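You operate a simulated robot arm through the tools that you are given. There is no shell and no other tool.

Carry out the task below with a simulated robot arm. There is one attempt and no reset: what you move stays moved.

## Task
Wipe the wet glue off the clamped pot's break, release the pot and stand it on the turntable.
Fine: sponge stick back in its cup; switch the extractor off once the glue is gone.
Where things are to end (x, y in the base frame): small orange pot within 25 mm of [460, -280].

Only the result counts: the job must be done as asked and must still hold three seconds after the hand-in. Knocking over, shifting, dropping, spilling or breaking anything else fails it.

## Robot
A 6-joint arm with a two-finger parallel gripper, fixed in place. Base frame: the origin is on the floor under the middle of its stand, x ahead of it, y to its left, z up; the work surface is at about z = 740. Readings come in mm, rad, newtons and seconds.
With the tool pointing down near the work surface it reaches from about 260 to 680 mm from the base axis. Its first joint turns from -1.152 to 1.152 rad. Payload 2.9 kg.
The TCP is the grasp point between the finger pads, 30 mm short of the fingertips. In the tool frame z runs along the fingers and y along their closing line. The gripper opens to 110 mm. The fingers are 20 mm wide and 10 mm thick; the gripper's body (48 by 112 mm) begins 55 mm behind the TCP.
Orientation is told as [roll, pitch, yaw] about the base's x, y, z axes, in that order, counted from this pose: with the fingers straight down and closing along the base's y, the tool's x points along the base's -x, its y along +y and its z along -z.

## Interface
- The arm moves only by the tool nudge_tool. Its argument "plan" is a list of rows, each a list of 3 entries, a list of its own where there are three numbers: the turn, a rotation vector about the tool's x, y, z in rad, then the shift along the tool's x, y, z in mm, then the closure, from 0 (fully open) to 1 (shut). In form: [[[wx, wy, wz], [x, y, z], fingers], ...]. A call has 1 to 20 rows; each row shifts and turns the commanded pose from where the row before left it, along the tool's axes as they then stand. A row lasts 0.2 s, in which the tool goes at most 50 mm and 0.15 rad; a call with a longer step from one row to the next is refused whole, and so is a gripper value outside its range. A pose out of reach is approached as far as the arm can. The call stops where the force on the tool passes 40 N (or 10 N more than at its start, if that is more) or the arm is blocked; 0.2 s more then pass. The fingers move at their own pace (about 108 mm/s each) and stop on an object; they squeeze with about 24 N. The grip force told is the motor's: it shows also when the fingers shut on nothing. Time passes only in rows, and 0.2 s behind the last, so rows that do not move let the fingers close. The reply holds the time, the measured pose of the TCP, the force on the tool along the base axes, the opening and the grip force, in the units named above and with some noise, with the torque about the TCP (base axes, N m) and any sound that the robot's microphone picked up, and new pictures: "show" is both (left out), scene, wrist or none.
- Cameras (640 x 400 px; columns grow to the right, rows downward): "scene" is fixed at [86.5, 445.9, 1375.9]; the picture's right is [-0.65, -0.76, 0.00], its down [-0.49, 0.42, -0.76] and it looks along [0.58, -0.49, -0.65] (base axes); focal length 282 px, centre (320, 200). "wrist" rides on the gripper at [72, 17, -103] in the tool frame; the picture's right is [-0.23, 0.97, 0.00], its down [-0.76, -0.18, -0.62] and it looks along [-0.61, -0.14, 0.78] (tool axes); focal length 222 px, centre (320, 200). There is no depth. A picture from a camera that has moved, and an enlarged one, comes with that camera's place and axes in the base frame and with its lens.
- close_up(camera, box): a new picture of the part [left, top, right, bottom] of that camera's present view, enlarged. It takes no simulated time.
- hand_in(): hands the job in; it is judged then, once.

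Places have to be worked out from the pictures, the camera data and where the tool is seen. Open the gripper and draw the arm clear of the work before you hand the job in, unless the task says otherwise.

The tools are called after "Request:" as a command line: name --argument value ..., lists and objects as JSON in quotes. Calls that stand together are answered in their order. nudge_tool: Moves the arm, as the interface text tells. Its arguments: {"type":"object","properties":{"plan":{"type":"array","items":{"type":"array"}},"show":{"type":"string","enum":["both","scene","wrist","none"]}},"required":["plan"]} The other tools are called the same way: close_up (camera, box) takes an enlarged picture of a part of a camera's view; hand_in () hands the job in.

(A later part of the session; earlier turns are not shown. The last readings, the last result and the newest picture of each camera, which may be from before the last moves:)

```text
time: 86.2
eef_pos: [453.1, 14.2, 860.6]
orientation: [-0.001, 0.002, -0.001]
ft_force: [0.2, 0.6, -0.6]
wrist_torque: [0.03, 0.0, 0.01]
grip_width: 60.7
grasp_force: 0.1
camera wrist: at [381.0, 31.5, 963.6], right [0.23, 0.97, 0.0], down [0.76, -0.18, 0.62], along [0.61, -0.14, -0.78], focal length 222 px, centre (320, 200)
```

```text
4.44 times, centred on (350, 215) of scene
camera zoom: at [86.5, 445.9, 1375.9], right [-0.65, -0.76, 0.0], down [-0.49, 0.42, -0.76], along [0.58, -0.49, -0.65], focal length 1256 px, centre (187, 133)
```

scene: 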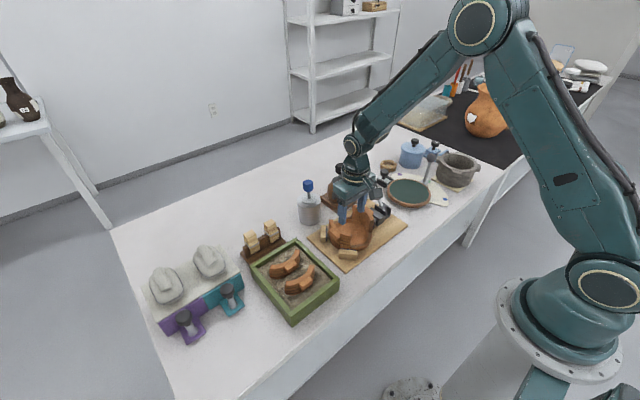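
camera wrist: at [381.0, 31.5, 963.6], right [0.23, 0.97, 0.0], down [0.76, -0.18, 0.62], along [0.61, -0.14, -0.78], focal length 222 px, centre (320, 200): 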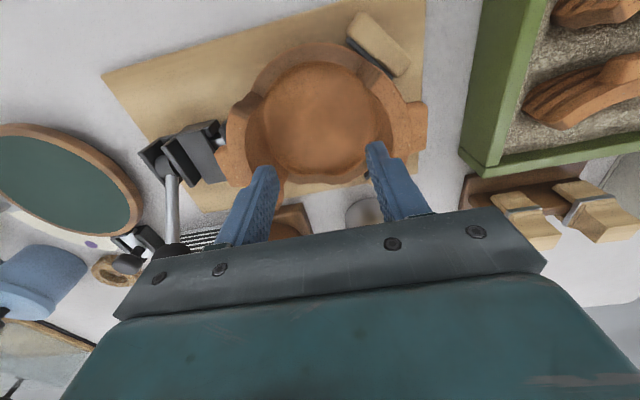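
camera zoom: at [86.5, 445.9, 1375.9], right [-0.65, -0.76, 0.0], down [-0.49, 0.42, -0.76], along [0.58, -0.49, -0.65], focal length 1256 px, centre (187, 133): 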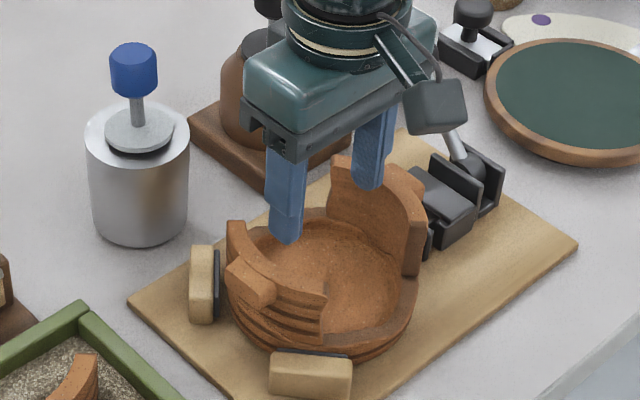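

The lugs put the pot centre at about [451, 13], within 2 mm of the TCP. I'll trim and descend into the pot, slowly near the floor.

Request:
nudge_tool --plan '[[[0, 0, 0], [1.5, -0.7, 20], 0.45], [[0, 0, 0], [0, 0, 20], 0.45], [[0, 0, 0], [0, 0, 15], 0.45], [[0, 0, 0], [0, 0, 5], 0.45], [[0, 0, 0], [0, 0, 0], 0.45]]' --show "none"

Request:
nudge_tool --plan '[[[0, 0, 0], [0, 0, 3], 0.45], [[0, 0, 0], [0, 0, 0], 0.45]]' --show "both"

Request:
close_up --camera "wrist" --box '[160, 60, 480, 240]'

Request:
close_up --camera "scene" --box '[310, 180, 390, 260]'

```text
time: 87.4
eef_pos: [451.7, 14.8, 799.4]
orientation: [-0.001, -0.001, 0.0]
ft_force: [0.2, 0.0, -0.9]
wrist_torque: [0.01, -0.01, -0.02]
grip_width: 60.7
grasp_force: 0.1
```

```text
time: 88.0
eef_pos: [450.5, 15.2, 797.3]
orientation: [-0.003, 0.001, 0.0]
ft_force: [-0.8, -0.8, -0.1]
wrist_torque: [0.01, -0.02, -0.02]
grip_width: 60.5
grasp_force: 0.1
camera wrist: at [378.2, 31.4, 899.4], right [0.23, 0.97, 0.0], down [0.76, -0.18, 0.62], along [0.61, -0.14, -0.78], focal length 222 px, centre (320, 200)
```

scene: 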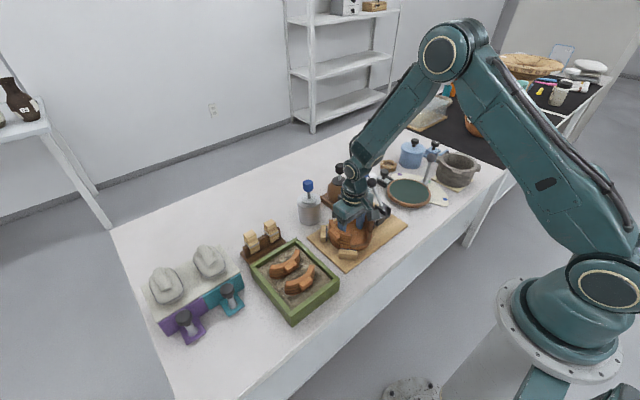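
wrist: 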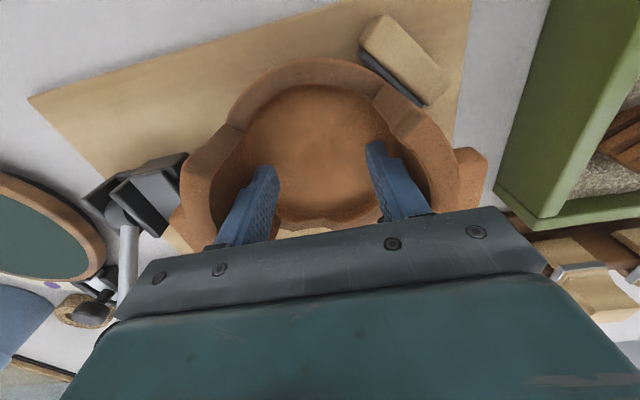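

```text
2.00 times, centred on (320, 150) of wrist
camera zoom: at [378.2, 31.4, 899.4], right [0.23, 0.97, 0.0], down [0.76, -0.18, 0.62], along [0.61, -0.14, -0.78], focal length 444 px, centre (320, 300)
```

zoom: 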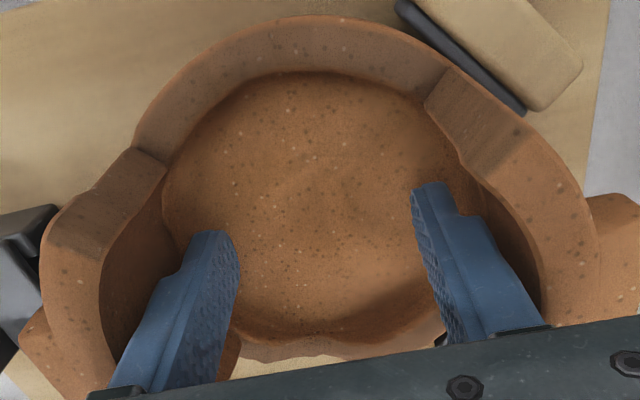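

```text
5.00 times, centred on (350, 220) of scene
camera zoom: at [86.5, 445.9, 1375.9], right [-0.65, -0.76, 0.0], down [-0.49, 0.42, -0.76], along [0.58, -0.49, -0.65], focal length 1413 px, centre (170, 100)
```

zoom: 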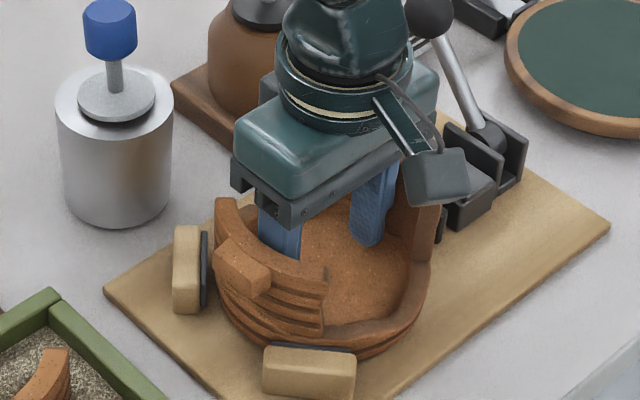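

Both fingers stand inside the pot, clear of everything. I'll open them gradually to press on the two tall walls.

Request:
nudge_tool --plan '[[[0, 0, 0], [0, 0, 0], 0.38], [[0, 0, 0], [0, 0, 0], 0.33], [[0, 0, 0], [0, 0, 0], 0.3], [[0, 0, 0], [0, 0, 0], 0.27], [[0, 0, 0], [0, 0, 0], 0.24], [[0, 0, 0], [0, 0, 0], 0.24]]' --show "none"

```text
time: 89.4
eef_pos: [451.2, 14.5, 797.0]
orientation: [-0.003, -0.001, 0.001]
ft_force: [3.1, -3.6, -3.0]
wrist_torque: [0.01, -0.01, 0.07]
grip_width: 68.1
grasp_force: 0.1
```

The fingers stopped at 68 mm against the walls (commanded 84), so they do press outward. I'll command fully open to get full outward force and check.

Request:
nudge_tool --plan '[[[0, 0, 0], [0, 0, 0], 0.12], [[0, 0, 0], [0, 0, 0], 0], [[0, 0, 0], [0, 0, 0], 0], [[0, 0, 0], [0, 0, 0], 0]]' --show "both"

Request:
close_up --camera "wrist" --box '[160, 60, 480, 240]'

Request:
close_up --camera "scene" --box '[310, 180, 390, 260]'

```text
time: 90.4
eef_pos: [451.7, 15.0, 796.5]
orientation: [-0.002, 0.001, -0.001]
ft_force: [5.0, -5.1, -1.0]
wrist_torque: [0.08, 0.02, -0.05]
grip_width: 68.1
grasp_force: 0.0
camera wrist: at [378.6, 31.1, 899.6], right [0.23, 0.97, 0.0], down [0.76, -0.18, 0.62], along [0.61, -0.14, -0.78], focal length 222 px, centre (320, 200)
```

scene: 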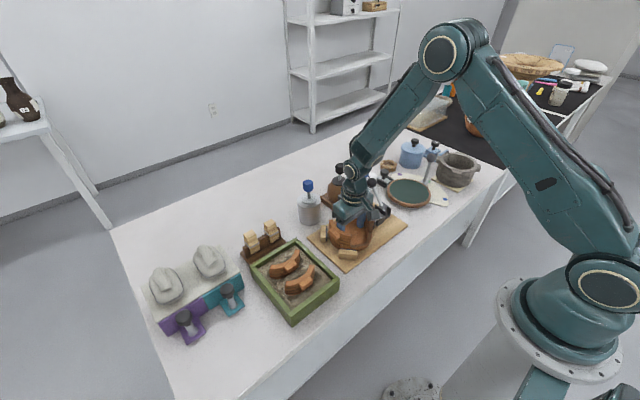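
wrist: 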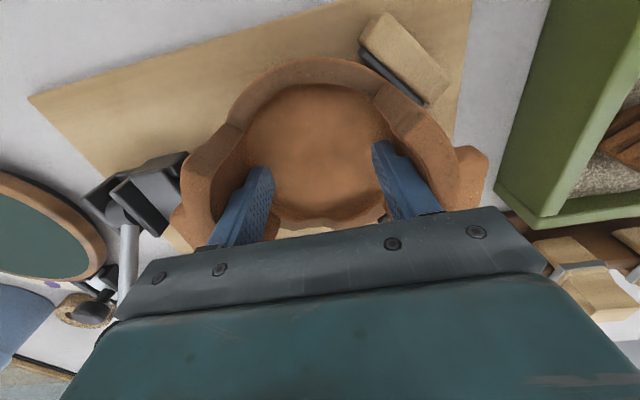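

```text
2.00 times, centred on (320, 150) of wrist
camera zoom: at [378.6, 31.1, 899.6], right [0.23, 0.97, 0.0], down [0.76, -0.18, 0.62], along [0.61, -0.14, -0.78], focal length 444 px, centre (320, 300)
```

zoom: 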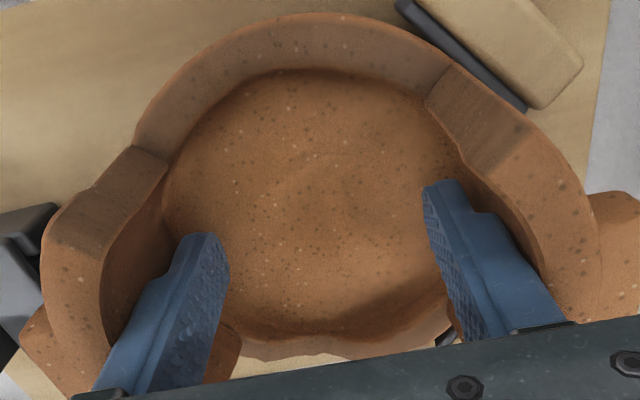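

```text
5.00 times, centred on (350, 220) of scene
camera zoom: at [86.6, 445.8, 1376.0], right [-0.65, -0.76, 0.0], down [-0.49, 0.42, -0.76], along [0.58, -0.49, -0.65], focal length 1413 px, centre (170, 100)
```

zoom: 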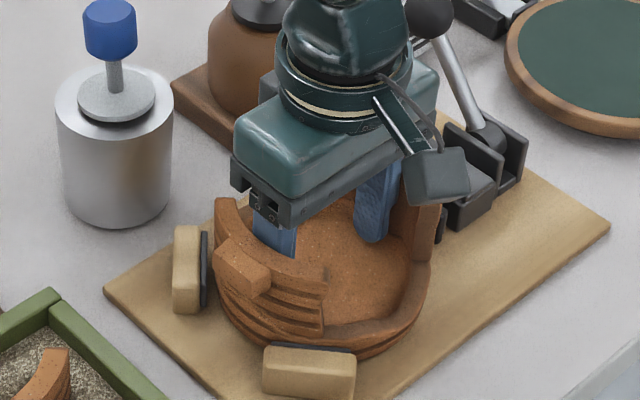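

The fingers remain blocked at 68.1 mm while commanded open, so the outward grip is established. I'll lift a few millimetres as a test.

Request:
nudge_tool --plan '[[[0, 0, 0], [0, 0, -2], 0], [[0, 0, 0], [0, 0, -2], 0], [[0, 0, 0], [0, 0, -2], 0], [[0, 0, 0], [0, 0, 0], 0]]' --show "both"

Request:
close_up --camera "scene" --box '[310, 180, 390, 260]'

Request:
close_up --camera "wrist" --box '[160, 60, 480, 240]'

```text
time: 91.4
eef_pos: [450.5, 15.5, 803.1]
orientation: [-0.001, 0.002, 0.002]
ft_force: [2.0, -5.1, -4.4]
wrist_torque: [-0.11, -0.01, 0.09]
grip_width: 68.3
grasp_force: 0.1
camera wrist: at [378.3, 31.9, 906.0], right [0.23, 0.97, 0.0], down [0.76, -0.18, 0.62], along [0.61, -0.14, -0.78], focal length 222 px, centre (320, 200)
```

scene: 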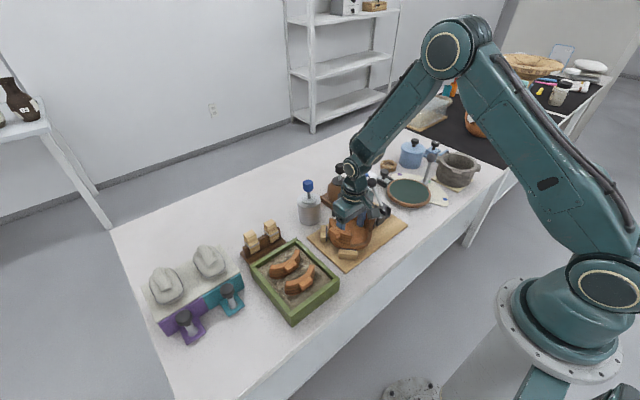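
wrist: 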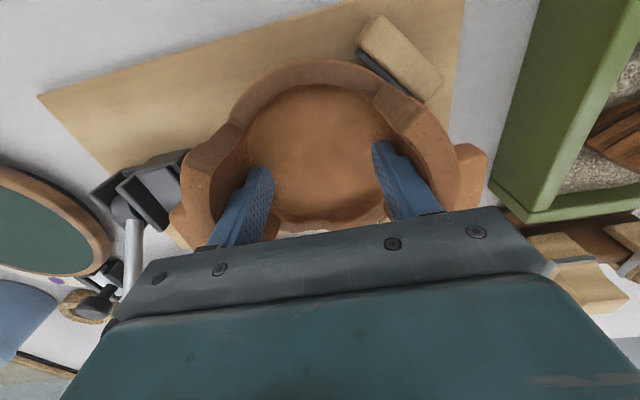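

```text
5.00 times, centred on (350, 220) of scene
camera zoom: at [86.6, 445.8, 1376.0], right [-0.65, -0.76, 0.0], down [-0.49, 0.42, -0.76], along [0.58, -0.49, -0.65], focal length 1413 px, centre (170, 100)
```

zoom: 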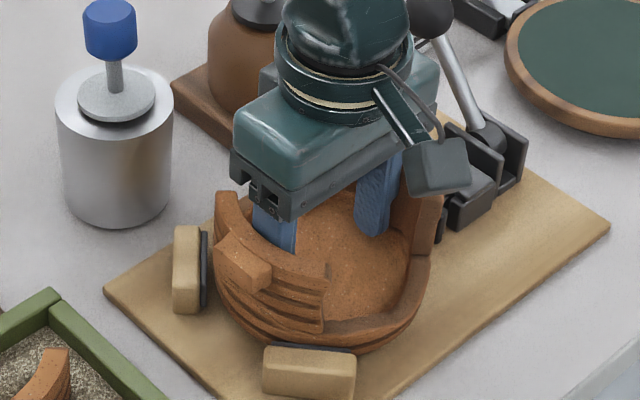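

```text
2.00 times, centred on (320, 150) of wrist
camera zoom: at [378.3, 31.9, 906.0], right [0.23, 0.97, 0.0], down [0.76, -0.18, 0.62], along [0.61, -0.14, -0.78], focal length 444 px, centre (320, 300)
```

zoom: 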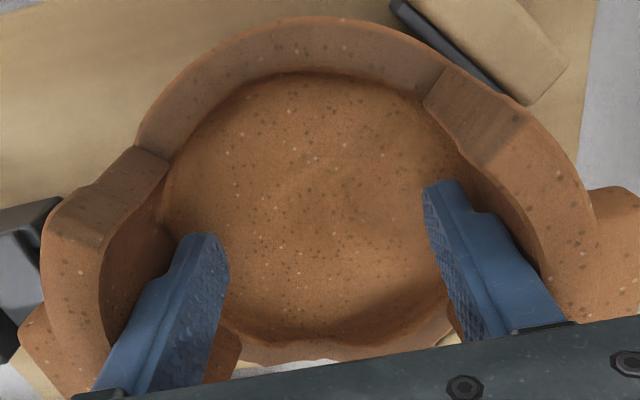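

The pot rises level with the gripper; the weight is only about 4 N. I'll lift it a bit more and re-check for slip.

Request:
nudge_tool --plan '[[[0, 0, 0], [0, 0, -4], 0], [[0, 0, 0], [0, 0, -4], 0], [[0, 0, 0], [0, 0, -4], 0], [[0, 0, 0], [0, 0, -4], 0], [[0, 0, 0], [0, 0, 0], 0]]' --show "both"

Request:
close_up --camera "scene" --box '[310, 180, 390, 260]'

Request:
close_up --camera "wrist" --box '[160, 60, 480, 240]'

```text
time: 92.6
eef_pos: [450.8, 14.5, 818.5]
orientation: [0.001, 0.001, 0.0]
ft_force: [0.1, 0.3, -3.5]
wrist_torque: [-0.01, 0.0, 0.01]
grip_width: 68.1
grasp_force: 0.0
camera wrist: at [378.6, 31.3, 921.1], right [0.23, 0.97, 0.0], down [0.76, -0.18, 0.62], along [0.61, -0.14, -0.78], focal length 222 px, centre (320, 200)
```

scene: 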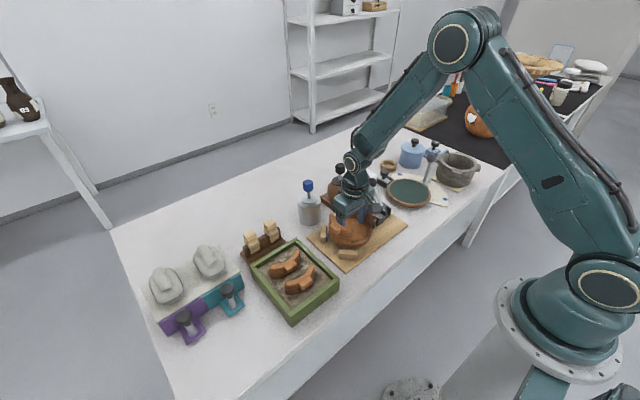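
wrist: 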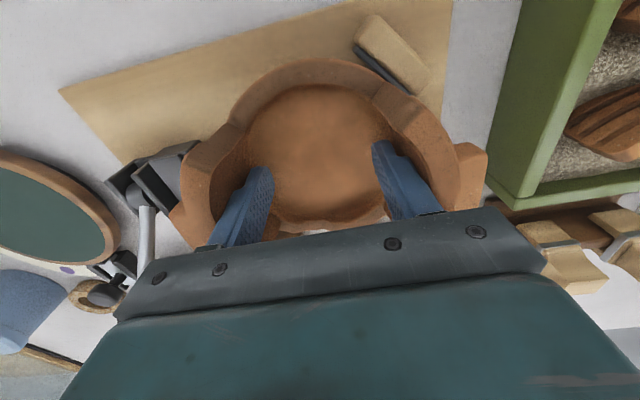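

```text
5.00 times, centred on (350, 220) of scene
camera zoom: at [86.6, 445.9, 1375.9], right [-0.65, -0.76, 0.0], down [-0.49, 0.42, -0.76], along [0.58, -0.49, -0.65], focal length 1413 px, centre (170, 100)
```

zoom: 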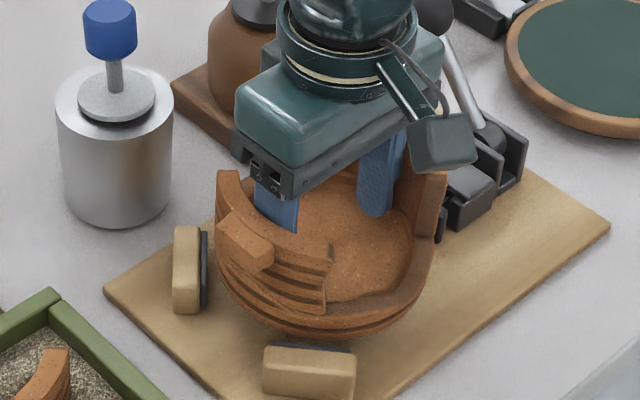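

```text
2.00 times, centred on (320, 150) of wrist
camera zoom: at [378.6, 31.3, 921.1], right [0.23, 0.97, 0.0], down [0.76, -0.18, 0.62], along [0.61, -0.14, -0.78], focal length 444 px, centre (320, 300)
```

zoom: 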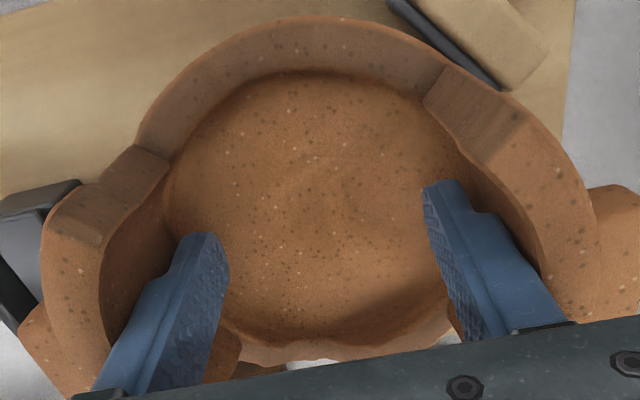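

The pot is fully lifted, level and not slipping. I'll raise it well above the lever and jar heights.

Request:
nudge_tool --plan '[[[0, 0, 0], [0, 0, -8], 0], [[0, 0, 0], [0, 0, -14], 0], [[0, 0, 0], [0, 0, -18], 0], [[0, 0, 0], [0, 0, -20], 0], [[0, 0, 0], [0, 0, -20], 0], [[0, 0, 0], [0, 0, -20], 0], [[0, 0, 0], [0, 0, -20], 0], [[0, 0, 0], [0, 0, -14], 0], [[0, 0, 0], [0, 0, -6], 0], [[0, 0, 0], [0, 0, 0], 0]]' --show "both"

Request:
close_up --camera "wrist" --box '[160, 60, 480, 240]'

```text
time: 94.8
eef_pos: [451.7, 15.0, 959.2]
orientation: [-0.003, 0.0, 0.001]
ft_force: [1.1, 0.3, -4.5]
wrist_torque: [-0.01, -0.02, -0.01]
grip_width: 68.2
grasp_force: 0.2
camera wrist: at [378.6, 31.8, 1061.7], right [0.23, 0.97, 0.0], down [0.76, -0.18, 0.62], along [0.61, -0.14, -0.78], focal length 222 px, centre (320, 200)
```

scene: 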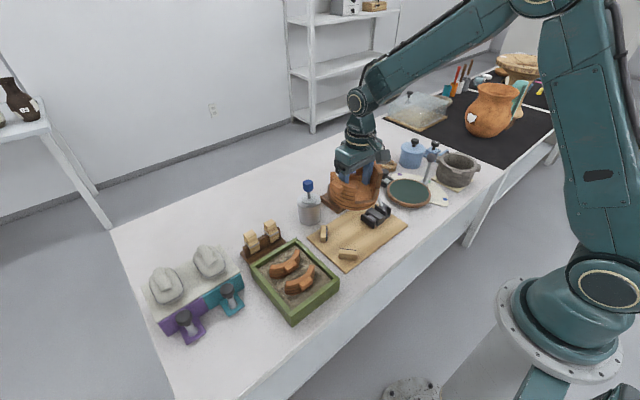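
wrist: 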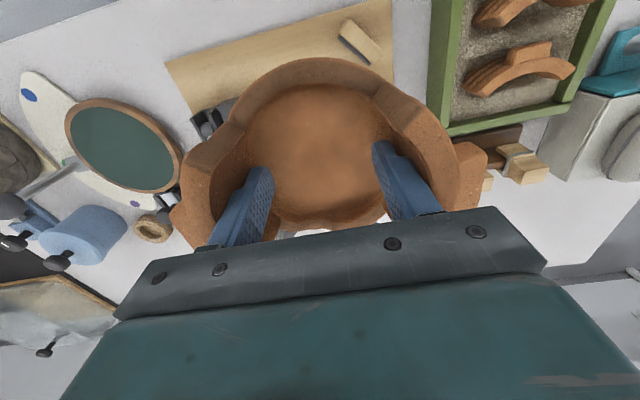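

```text
2.00 times, centred on (320, 150) of wrist
camera zoom: at [378.6, 31.8, 1061.7], right [0.23, 0.97, 0.0], down [0.76, -0.18, 0.62], along [0.61, -0.14, -0.78], focal length 444 px, centre (320, 300)
```

zoom: 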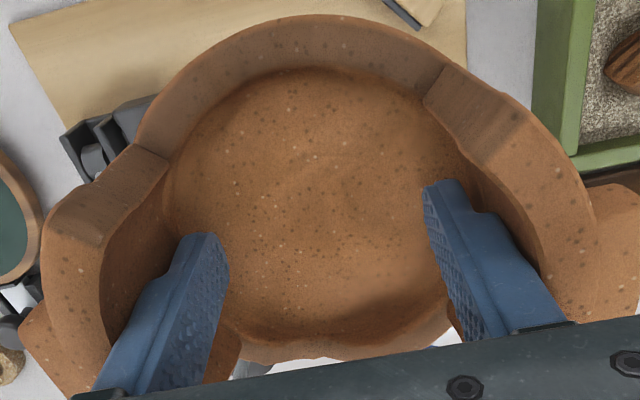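

The grip is unchanged. Now I'll carry the pot across to above the turntable, smoothly.

Request:
nudge_tool --plan '[[[0, 0, 0], [0, -8, 0], 0], [[0, 0, 0], [-0.6, -15, 0], 0], [[0, 0, 0], [-0.6, -20, 0], 0], [[0, 0, 0], [-0.6, -20, 0], 0], [[0, 0, 0], [-0.6, -20, 0], 0], [[0, 0, 0], [-0.6, -20, 0], 0], [[0, 0, 0], [-0.6, -20, 0], 0], [[0, 0, 0], [-0.6, -20, 0], 0], [[0, 0, 0], [-0.6, -20, 0], 0], [[0, 0, 0], [-0.6, -20, 0], 0], [[0, 0, 0], [-0.6, -20, 0], 0], [[0, 0, 0], [-0.6, -20, 0], 0], [[0, 0, 0], [-0.6, -20, 0], 0], [[0, 0, 0], [-0.6, -20, 0], 0], [[0, 0, 0], [-0.6, -15, 0], 0], [[0, 0, 0], [-0.6, -9, 0], 0], [[0, 0, 0], [0, -4.5, 0], 0], [[0, 0, 0], [0, 0, 0], 0], [[0, 0, 0], [0, 0, 0], 0]]' --show "both"

Request:
close_up --camera "scene" --box '[360, 110, 480, 220]'

Request:
close_up --camera "wrist" --box '[100, 0, 500, 240]'

```text
time: 98.8
eef_pos: [460.4, -278.2, 958.9]
orientation: [0.001, 0.001, -0.002]
ft_force: [0.1, -0.4, -3.8]
wrist_torque: [-0.03, -0.01, 0.02]
grip_width: 68.2
grasp_force: 0.1
camera wrist: at [387.5, -260.8, 1061.9], right [0.23, 0.97, 0.0], down [0.76, -0.18, 0.62], along [0.61, -0.14, -0.78], focal length 222 px, centre (320, 200)
```

scene: 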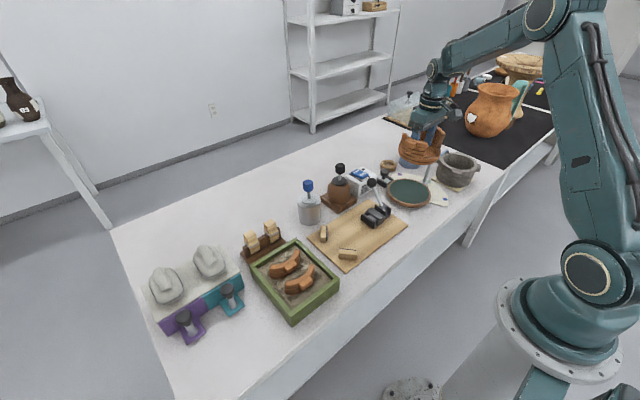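
wrist: 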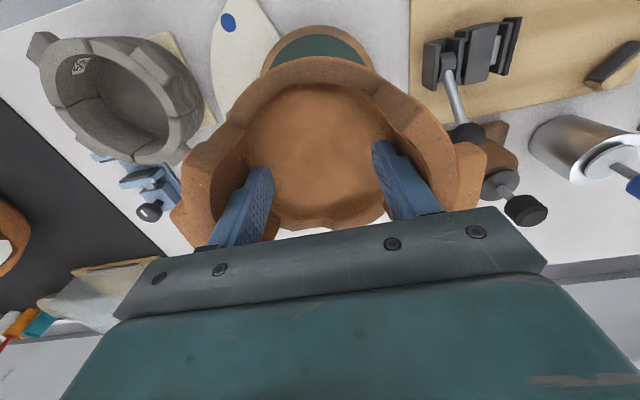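

```text
3.64 times, centred on (420, 165) of scene
camera zoom: at [86.6, 445.8, 1375.9], right [-0.65, -0.76, 0.0], down [-0.49, 0.42, -0.76], along [0.58, -0.49, -0.65], focal length 1027 px, centre (-44, 327)
```

zoom: 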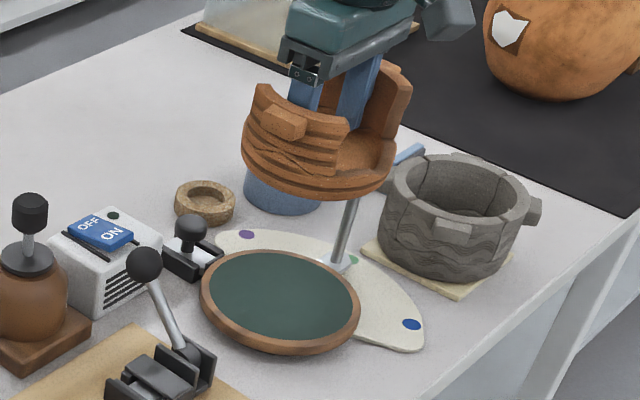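

```text
1.60 times, centred on (300, 120) of wrist
camera zoom: at [387.5, -260.8, 1061.9], right [0.23, 0.97, 0.0], down [0.76, -0.18, 0.62], along [0.61, -0.14, -0.78], focal length 355 px, centre (352, 328)
```

zoom: 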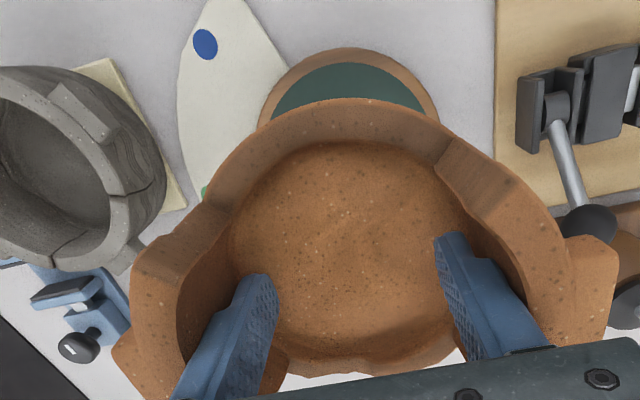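

The pot is right above the turntable centre. A lever ball stands near [461, -376, 860] beyond it, so I'll shift 5 mm toward +y for clearance (well within tolerance) and lower part way.

Request:
nudge_tool --plan '[[[0, 0, 0], [0, 5, 0], 0], [[0, 0, 0], [0, 0, 8], 0], [[0, 0, 0], [0, 0, 12], 0], [[0, 0, 0], [0, 0, 12], 0], [[0, 0, 0], [0, 0, 10], 0], [[0, 0, 0], [0, 0, 6], 0], [[0, 0, 0], [0, 0, 0], 0]]' --show "both"

Request:
close_up --camera "scene" --box '[370, 120, 470, 220]'

Request:
close_up --camera "wrist" --box '[60, 60, 360, 260]'

```text
time: 100.4
eef_pos: [460.6, -272.1, 909.2]
orientation: [0.0, -0.001, 0.0]
ft_force: [0.0, -0.4, -4.9]
wrist_torque: [-0.02, -0.02, -0.02]
grip_width: 68.0
grasp_force: 0.1
camera wrist: at [387.5, -255.2, 1012.9], right [0.23, 0.97, 0.0], down [0.76, -0.18, 0.62], along [0.61, -0.14, -0.78], focal length 222 px, centre (320, 200)
```

scene: 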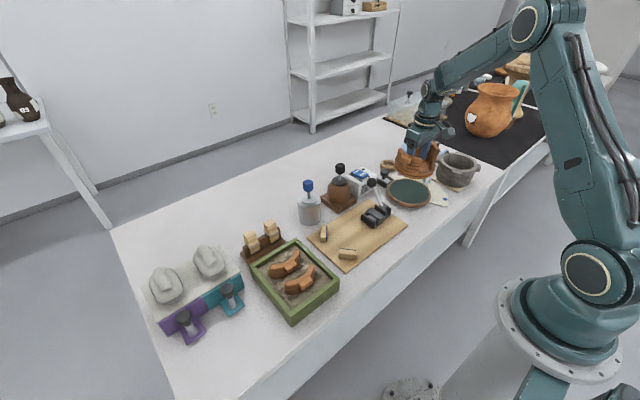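
wrist: 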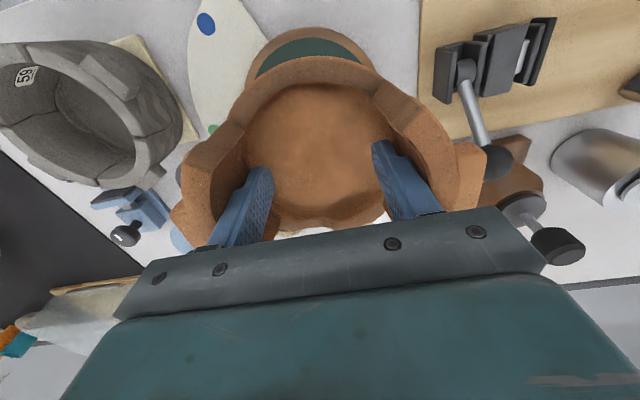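

```text
4.00 times, centred on (420, 170) of scene
camera zoom: at [86.6, 445.8, 1375.9], right [-0.65, -0.76, 0.0], down [-0.49, 0.42, -0.76], along [0.58, -0.49, -0.65], focal length 1130 px, centre (-80, 320)
```

zoom: 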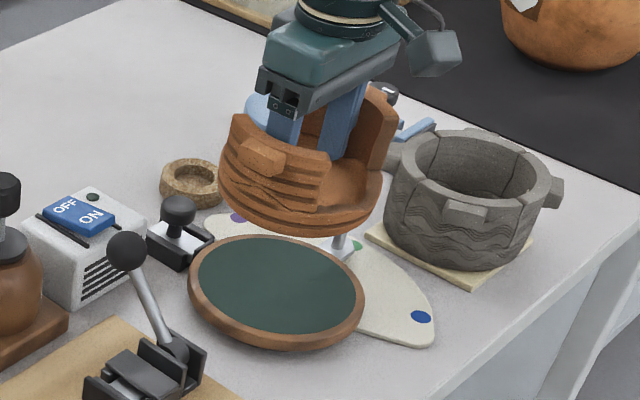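

```text
2.00 times, centred on (210, 160) of wrist
camera zoom: at [387.5, -255.2, 1012.9], right [0.23, 0.97, 0.0], down [0.76, -0.18, 0.62], along [0.61, -0.14, -0.78], focal length 444 px, centre (540, 280)
```

zoom: 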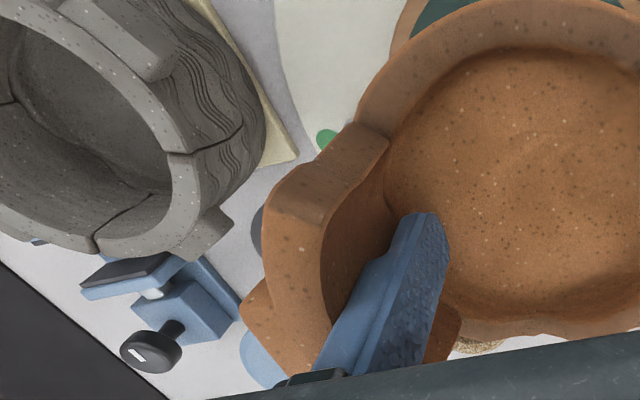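

The lever ball's visible edge matches my estimate, leaving about 18 mm clearance to the pot's lug. I'll continue lowering to just above the turntable.

Request:
nudge_tool --plan '[[[0, 0, 0], [0, 0, 8], 0], [[0, 0, 0], [0, 0, 12], 0], [[0, 0, 0], [0, 0, 12], 0], [[0, 0, 0], [0, 0, 12], 0], [[0, 0, 0], [0, 0, 12], 0], [[0, 0, 0], [0, 0, 12], 0], [[0, 0, 0], [0, 0, 8], 0], [[0, 0, 0], [0, 0, 4], 0], [[0, 0, 0], [0, 0, 0], 0]]' --show "both"

Request:
close_up --camera "scene" --box '[370, 130, 470, 220]'

Request:
close_up --camera "wrist" --box '[100, 40, 400, 240]'

```text
time: 102.4
eef_pos: [460.2, -272.7, 832.9]
orientation: [-0.001, -0.002, 0.0]
ft_force: [-0.7, -0.2, -5.5]
wrist_torque: [0.0, -0.05, 0.01]
grip_width: 68.3
grasp_force: 0.0
camera wrist: at [386.9, -254.9, 934.9], right [0.23, 0.97, 0.0], down [0.76, -0.18, 0.62], along [0.61, -0.14, -0.78], focal length 222 px, centre (320, 200)
```

scene: 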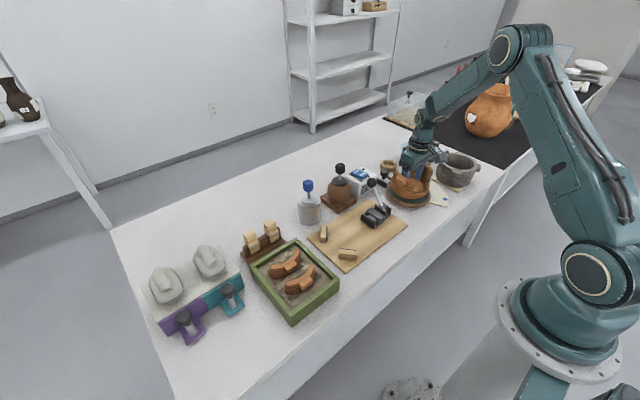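
wrist: 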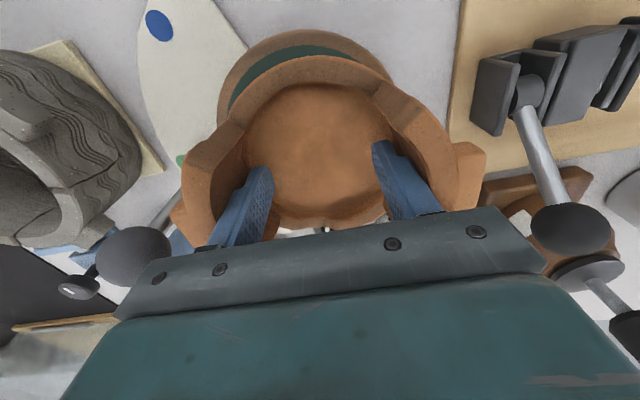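

```text
4.44 times, centred on (420, 175) of scene
camera zoom: at [86.6, 445.8, 1375.9], right [-0.65, -0.76, 0.0], down [-0.49, 0.42, -0.76], along [0.58, -0.49, -0.65], focal length 1256 px, centre (-124, 311)
```

zoom: 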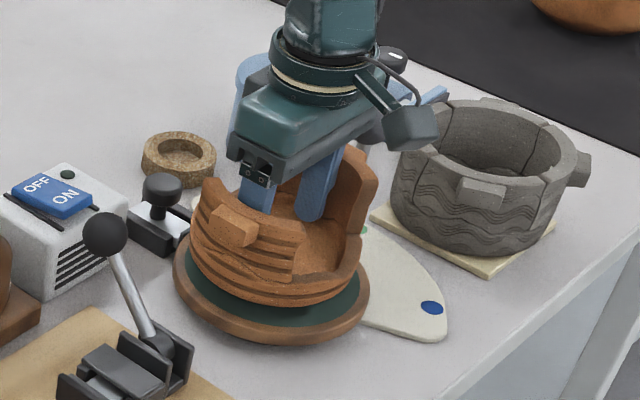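

```text
2.00 times, centred on (250, 140) of wrist
camera zoom: at [386.9, -254.9, 934.9], right [0.23, 0.97, 0.0], down [0.76, -0.18, 0.62], along [0.61, -0.14, -0.78], focal length 444 px, centre (460, 320)
```

zoom: 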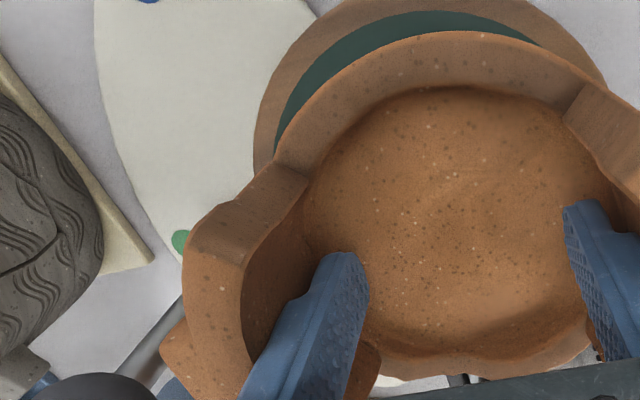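

The pot hovers ~20 mm above the disc with clearance all round. I'll lower in small steps, watching the force.

Request:
nudge_tool --plan '[[[0, 0, 0], [0, 0, 4], 0], [[0, 0, 0], [0, 0, 4], 0], [[0, 0, 0], [0, 0, 0], 0]]' --show "none"

Request:
nudge_tool --plan '[[[0, 0, 0], [0, 0, 3], 0], [[0, 0, 0], [0, 0, 2], 0], [[0, 0, 0], [0, 0, 0], 0]]' --show "scene"

Request:
close_up --camera "scene" --box '[370, 130, 470, 220]'

```text
time: 103.2
eef_pos: [460.0, -271.5, 823.1]
orientation: [0.0, -0.001, 0.0]
ft_force: [0.2, 0.4, -4.5]
wrist_torque: [0.0, 0.01, 0.0]
grip_width: 68.3
grasp_force: 0.0
```

```text
time: 104.0
eef_pos: [461.0, -272.7, 818.1]
orientation: [0.0, 0.003, -0.001]
ft_force: [0.7, 0.4, -3.9]
wrist_torque: [0.04, 0.02, -0.02]
grip_width: 68.3
grasp_force: 0.1
```

scene: 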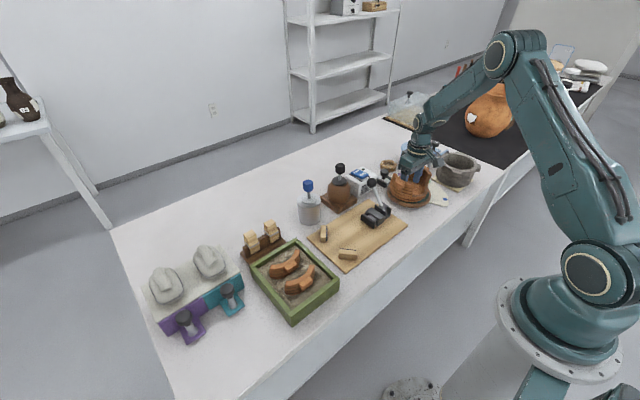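

```text
4.44 times, centred on (420, 175) of scene
camera zoom: at [86.6, 445.8, 1375.9], right [-0.65, -0.76, 0.0], down [-0.49, 0.42, -0.76], along [0.58, -0.49, -0.65], focal length 1256 px, centre (-124, 311)
```

zoom: 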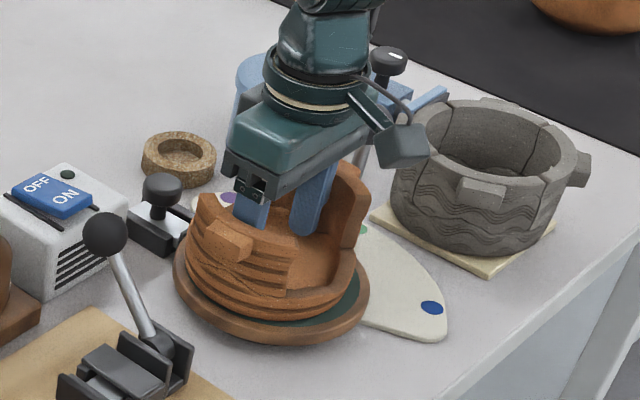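

Still hanging free. I'll continue in 2 mm steps.

Request:
nudge_tool --plan '[[[0, 0, 0], [0, 0, 2], 0], [[0, 0, 0], [0, 0, 2], 0], [[0, 0, 0], [0, 0, 0], 0]]' --show "none"

Request:
nudge_tool --plan '[[[0, 0, 0], [0, 0, 2], 0], [[0, 0, 0], [0, 0, 0], 0]]' --show "none"

Request:
nudge_tool --plan '[[[0, 0, 0], [0, 0, 2], 0], [[0, 0, 0], [0, 0, 0], 0]]' --show "scene"

Request:
close_up --camera "scene" --box '[370, 130, 470, 220]'

```text
time: 104.8
eef_pos: [461.3, -272.1, 816.6]
orientation: [-0.004, -0.006, 0.001]
ft_force: [1.8, 5.3, 22.7]
wrist_torque: [0.08, -0.09, 0.04]
grip_width: 68.2
grasp_force: 0.0
```

```text
time: 105.4
eef_pos: [461.7, -272.1, 815.3]
orientation: [-0.004, -0.006, 0.002]
ft_force: [9.4, 4.5, 27.5]
wrist_torque: [0.0, -0.04, 0.07]
grip_width: 68.1
grasp_force: 0.0
```

```text
time: 106.0
eef_pos: [461.5, -272.4, 812.1]
orientation: [-0.004, -0.005, 0.003]
ft_force: [11.1, 4.9, 27.9]
wrist_torque: [0.06, 0.07, 0.1]
grip_width: 68.0
grasp_force: 0.1
```

scene: 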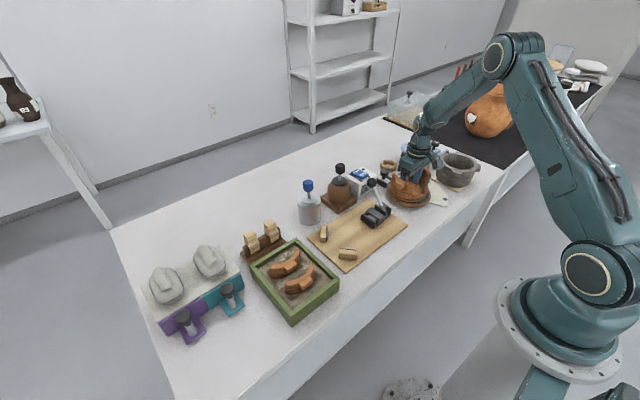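

```text
4.44 times, centred on (420, 175) of scene
camera zoom: at [86.4, 446.2, 1375.8], right [-0.65, -0.76, 0.0], down [-0.49, 0.42, -0.76], along [0.58, -0.49, -0.65], focal length 1256 px, centre (-124, 311)
```

zoom: 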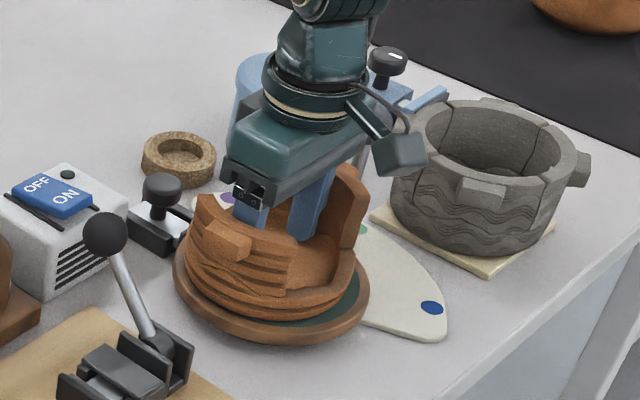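

The pot is standing on the turntable (contact at TCP z≈817; the fingers then slid slightly). I'll ease up 2.5 mm to unload, then check before releasing.

Request:
nudge_tool --plan '[[[0, 0, 0], [0, 0, -1.5], 0], [[0, 0, 0], [0, 0, -1], 0], [[0, 0, 0], [0, 0, 0], 0]]' --show "none"

```text
time: 106.8
eef_pos: [459.6, -272.4, 811.0]
orientation: [-0.001, 0.004, -0.001]
ft_force: [7.6, -0.9, 9.5]
wrist_torque: [-0.02, 0.01, 0.04]
grip_width: 68.4
grasp_force: 0.1
```

Load is small now. I'll draw the fingers inward to release the walls.

Request:
nudge_tool --plan '[[[0, 0, 0], [0, 0, 0], 0.2], [[0, 0, 0], [0, 0, 0], 0.38], [[0, 0, 0], [0, 0, 0], 0.42], [[0, 0, 0], [0, 0, 0], 0.48], [[0, 0, 0], [0, 0, 0], 0.52], [[0, 0, 0], [0, 0, 0], 0.52]]' --show "both"

Request:
close_up --camera "scene" --box '[370, 130, 470, 220]'

Request:
close_up --camera "wrist" --box '[160, 40, 480, 240]'

```text
time: 108.2
eef_pos: [460.1, -272.8, 811.6]
orientation: [-0.003, -0.001, 0.0]
ft_force: [0.6, 1.0, -0.7]
wrist_torque: [-0.01, 0.01, 0.0]
grip_width: 52.9
grasp_force: 0.0
camera wrist: at [387.3, -255.5, 914.9], right [0.23, 0.97, 0.0], down [0.76, -0.18, 0.62], along [0.61, -0.14, -0.78], focal length 222 px, centre (320, 200)
```

scene: 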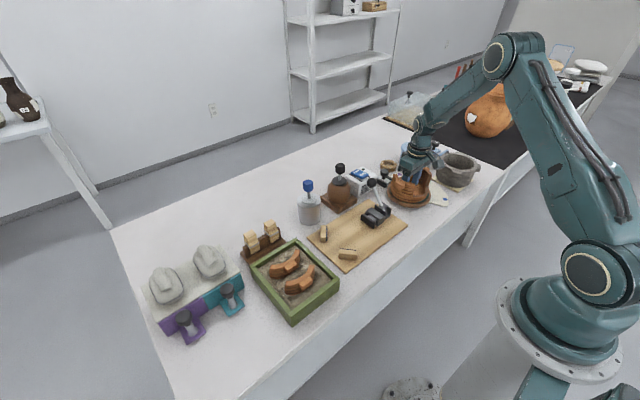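
wrist: 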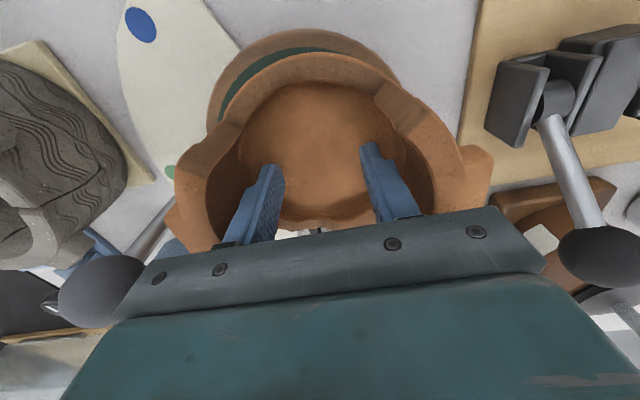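

```text
4.44 times, centred on (420, 175) of scene
camera zoom: at [86.5, 445.9, 1375.9], right [-0.65, -0.76, 0.0], down [-0.49, 0.42, -0.76], along [0.58, -0.49, -0.65], focal length 1256 px, centre (-124, 311)
```

zoom: 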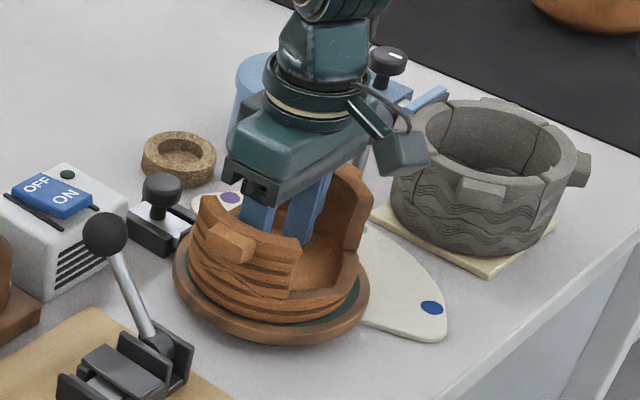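

```text
2.00 times, centred on (320, 140) of wrist
camera zoom: at [387.3, -255.5, 914.9], right [0.23, 0.97, 0.0], down [0.76, -0.18, 0.62], along [0.61, -0.14, -0.78], focal length 444 px, centre (320, 320)
```

zoom: 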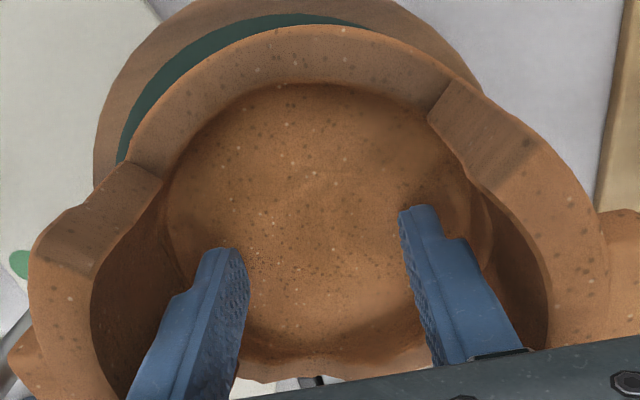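

Released, with the pot standing on the turntable. I'll withdraw straight up and inspect how it sits.

Request:
nudge_tool --plan '[[[0, 0, 0], [0, 0, -10], 0.52], [[0, 0, 0], [0, 0, -20], 0.52], [[0, 0, 0], [0, 0, -30], 0.52], [[0, 0, 0], [0, 0, -40], 0.52], [[0, 0, 0], [0, 0, -40], 0.52], [[0, 0, 0], [0, 0, -10], 0.52], [[0, 0, 0], [0, 0, 0], 0.52], [[0, 0, 0], [0, 0, 0], 0.52]]' --show "both"

Request:
close_up --camera "scene" --box '[380, 150, 440, 220]'

Request:
close_up --camera "wrist" --box '[200, 30, 440, 180]'

```text
time: 110.0
eef_pos: [461.7, -271.0, 961.6]
orientation: [-0.002, 0.0, -0.001]
ft_force: [0.7, 0.3, -0.6]
wrist_torque: [-0.03, -0.01, 0.0]
grip_width: 52.8
grasp_force: 0.1
camera wrist: at [389.0, -253.4, 1064.6], right [0.23, 0.97, 0.0], down [0.76, -0.18, 0.62], along [0.61, -0.14, -0.78], focal length 222 px, centre (320, 200)
```

scene: 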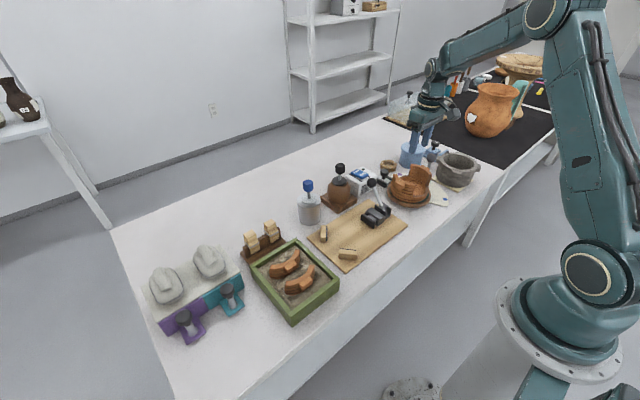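
wrist: 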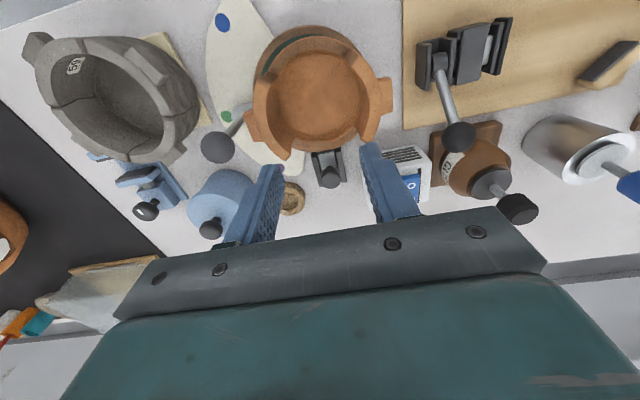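

```text
5.71 times, centred on (410, 185) of scene
camera zoom: at [86.5, 445.9, 1375.9], right [-0.65, -0.76, 0.0], down [-0.49, 0.42, -0.76], along [0.58, -0.49, -0.65], focal length 1614 px, centre (-194, 286)
```

zoom: 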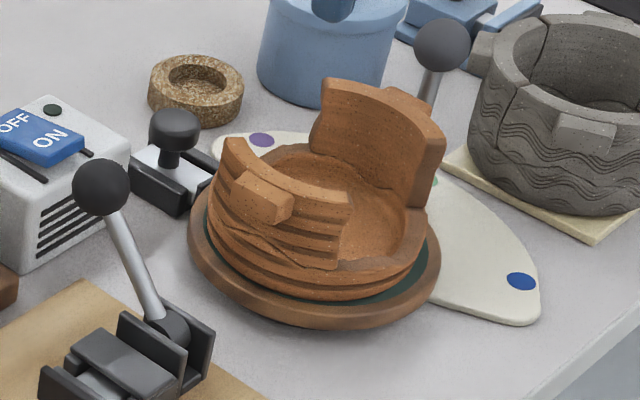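

```text
2.67 times, centred on (320, 105) of wrist
camera zoom: at [389.0, -253.4, 1064.6], right [0.23, 0.97, 0.0], down [0.76, -0.18, 0.62], along [0.61, -0.14, -0.78], focal length 592 px, centre (320, 453)
```

zoom: 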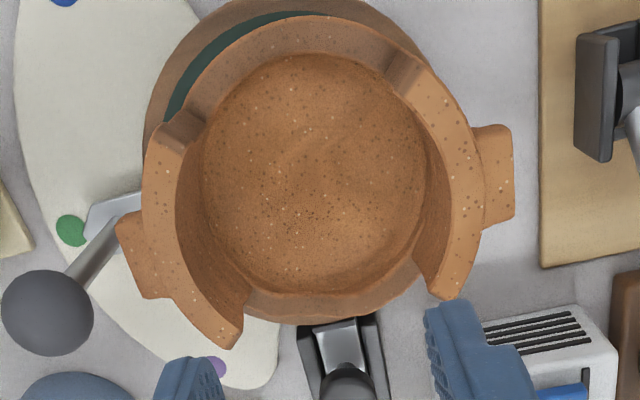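

The pot stands at about [457, -273] on the turntable. I'll zoom in closer to confirm it sits flat and check the other objects.

Request:
close_up --camera "scene" --box '[390, 175, 430, 210]'

Request:
close_up --camera "scene" --box '[280, 160, 420, 260]'

Request:
close_up --camera "scene" --box '[140, 200, 350, 350]'

```text
11.43 times, centred on (410, 192) of scene
camera zoom: at [86.5, 445.9, 1375.9], right [-0.65, -0.76, 0.0], down [-0.49, 0.42, -0.76], along [0.58, -0.49, -0.65], focal length 3229 px, centre (-709, 286)
```

zoom: 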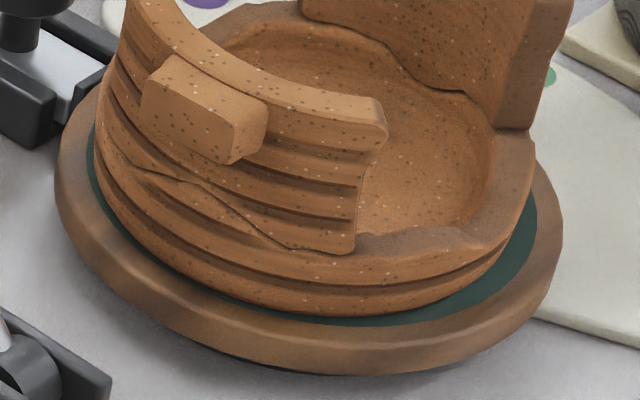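

```text
4.00 times, centred on (350, 210) of scene
camera zoom: at [86.5, 445.9, 1375.9], right [-0.65, -0.76, 0.0], down [-0.49, 0.42, -0.76], along [0.58, -0.49, -0.65], focal length 1130 px, centre (200, 160)
```

zoom: 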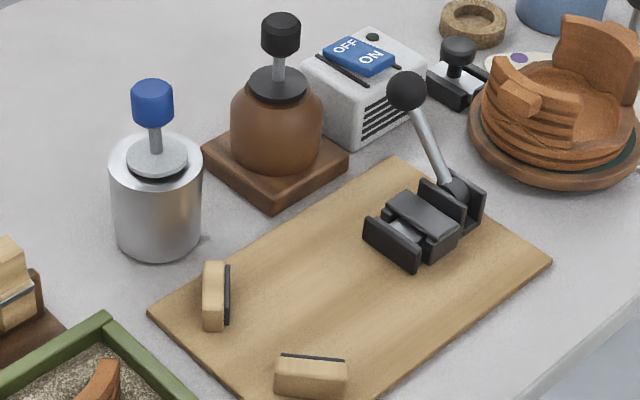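

```text
2.67 times, centred on (245, 275) of scene
camera zoom: at [86.5, 445.9, 1375.9], right [-0.65, -0.76, 0.0], down [-0.49, 0.42, -0.76], along [0.58, -0.49, -0.65], focal length 753 px, centre (520, 0)
```

zoom: 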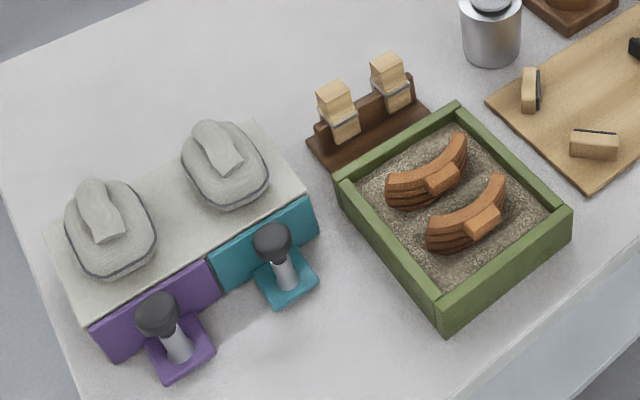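

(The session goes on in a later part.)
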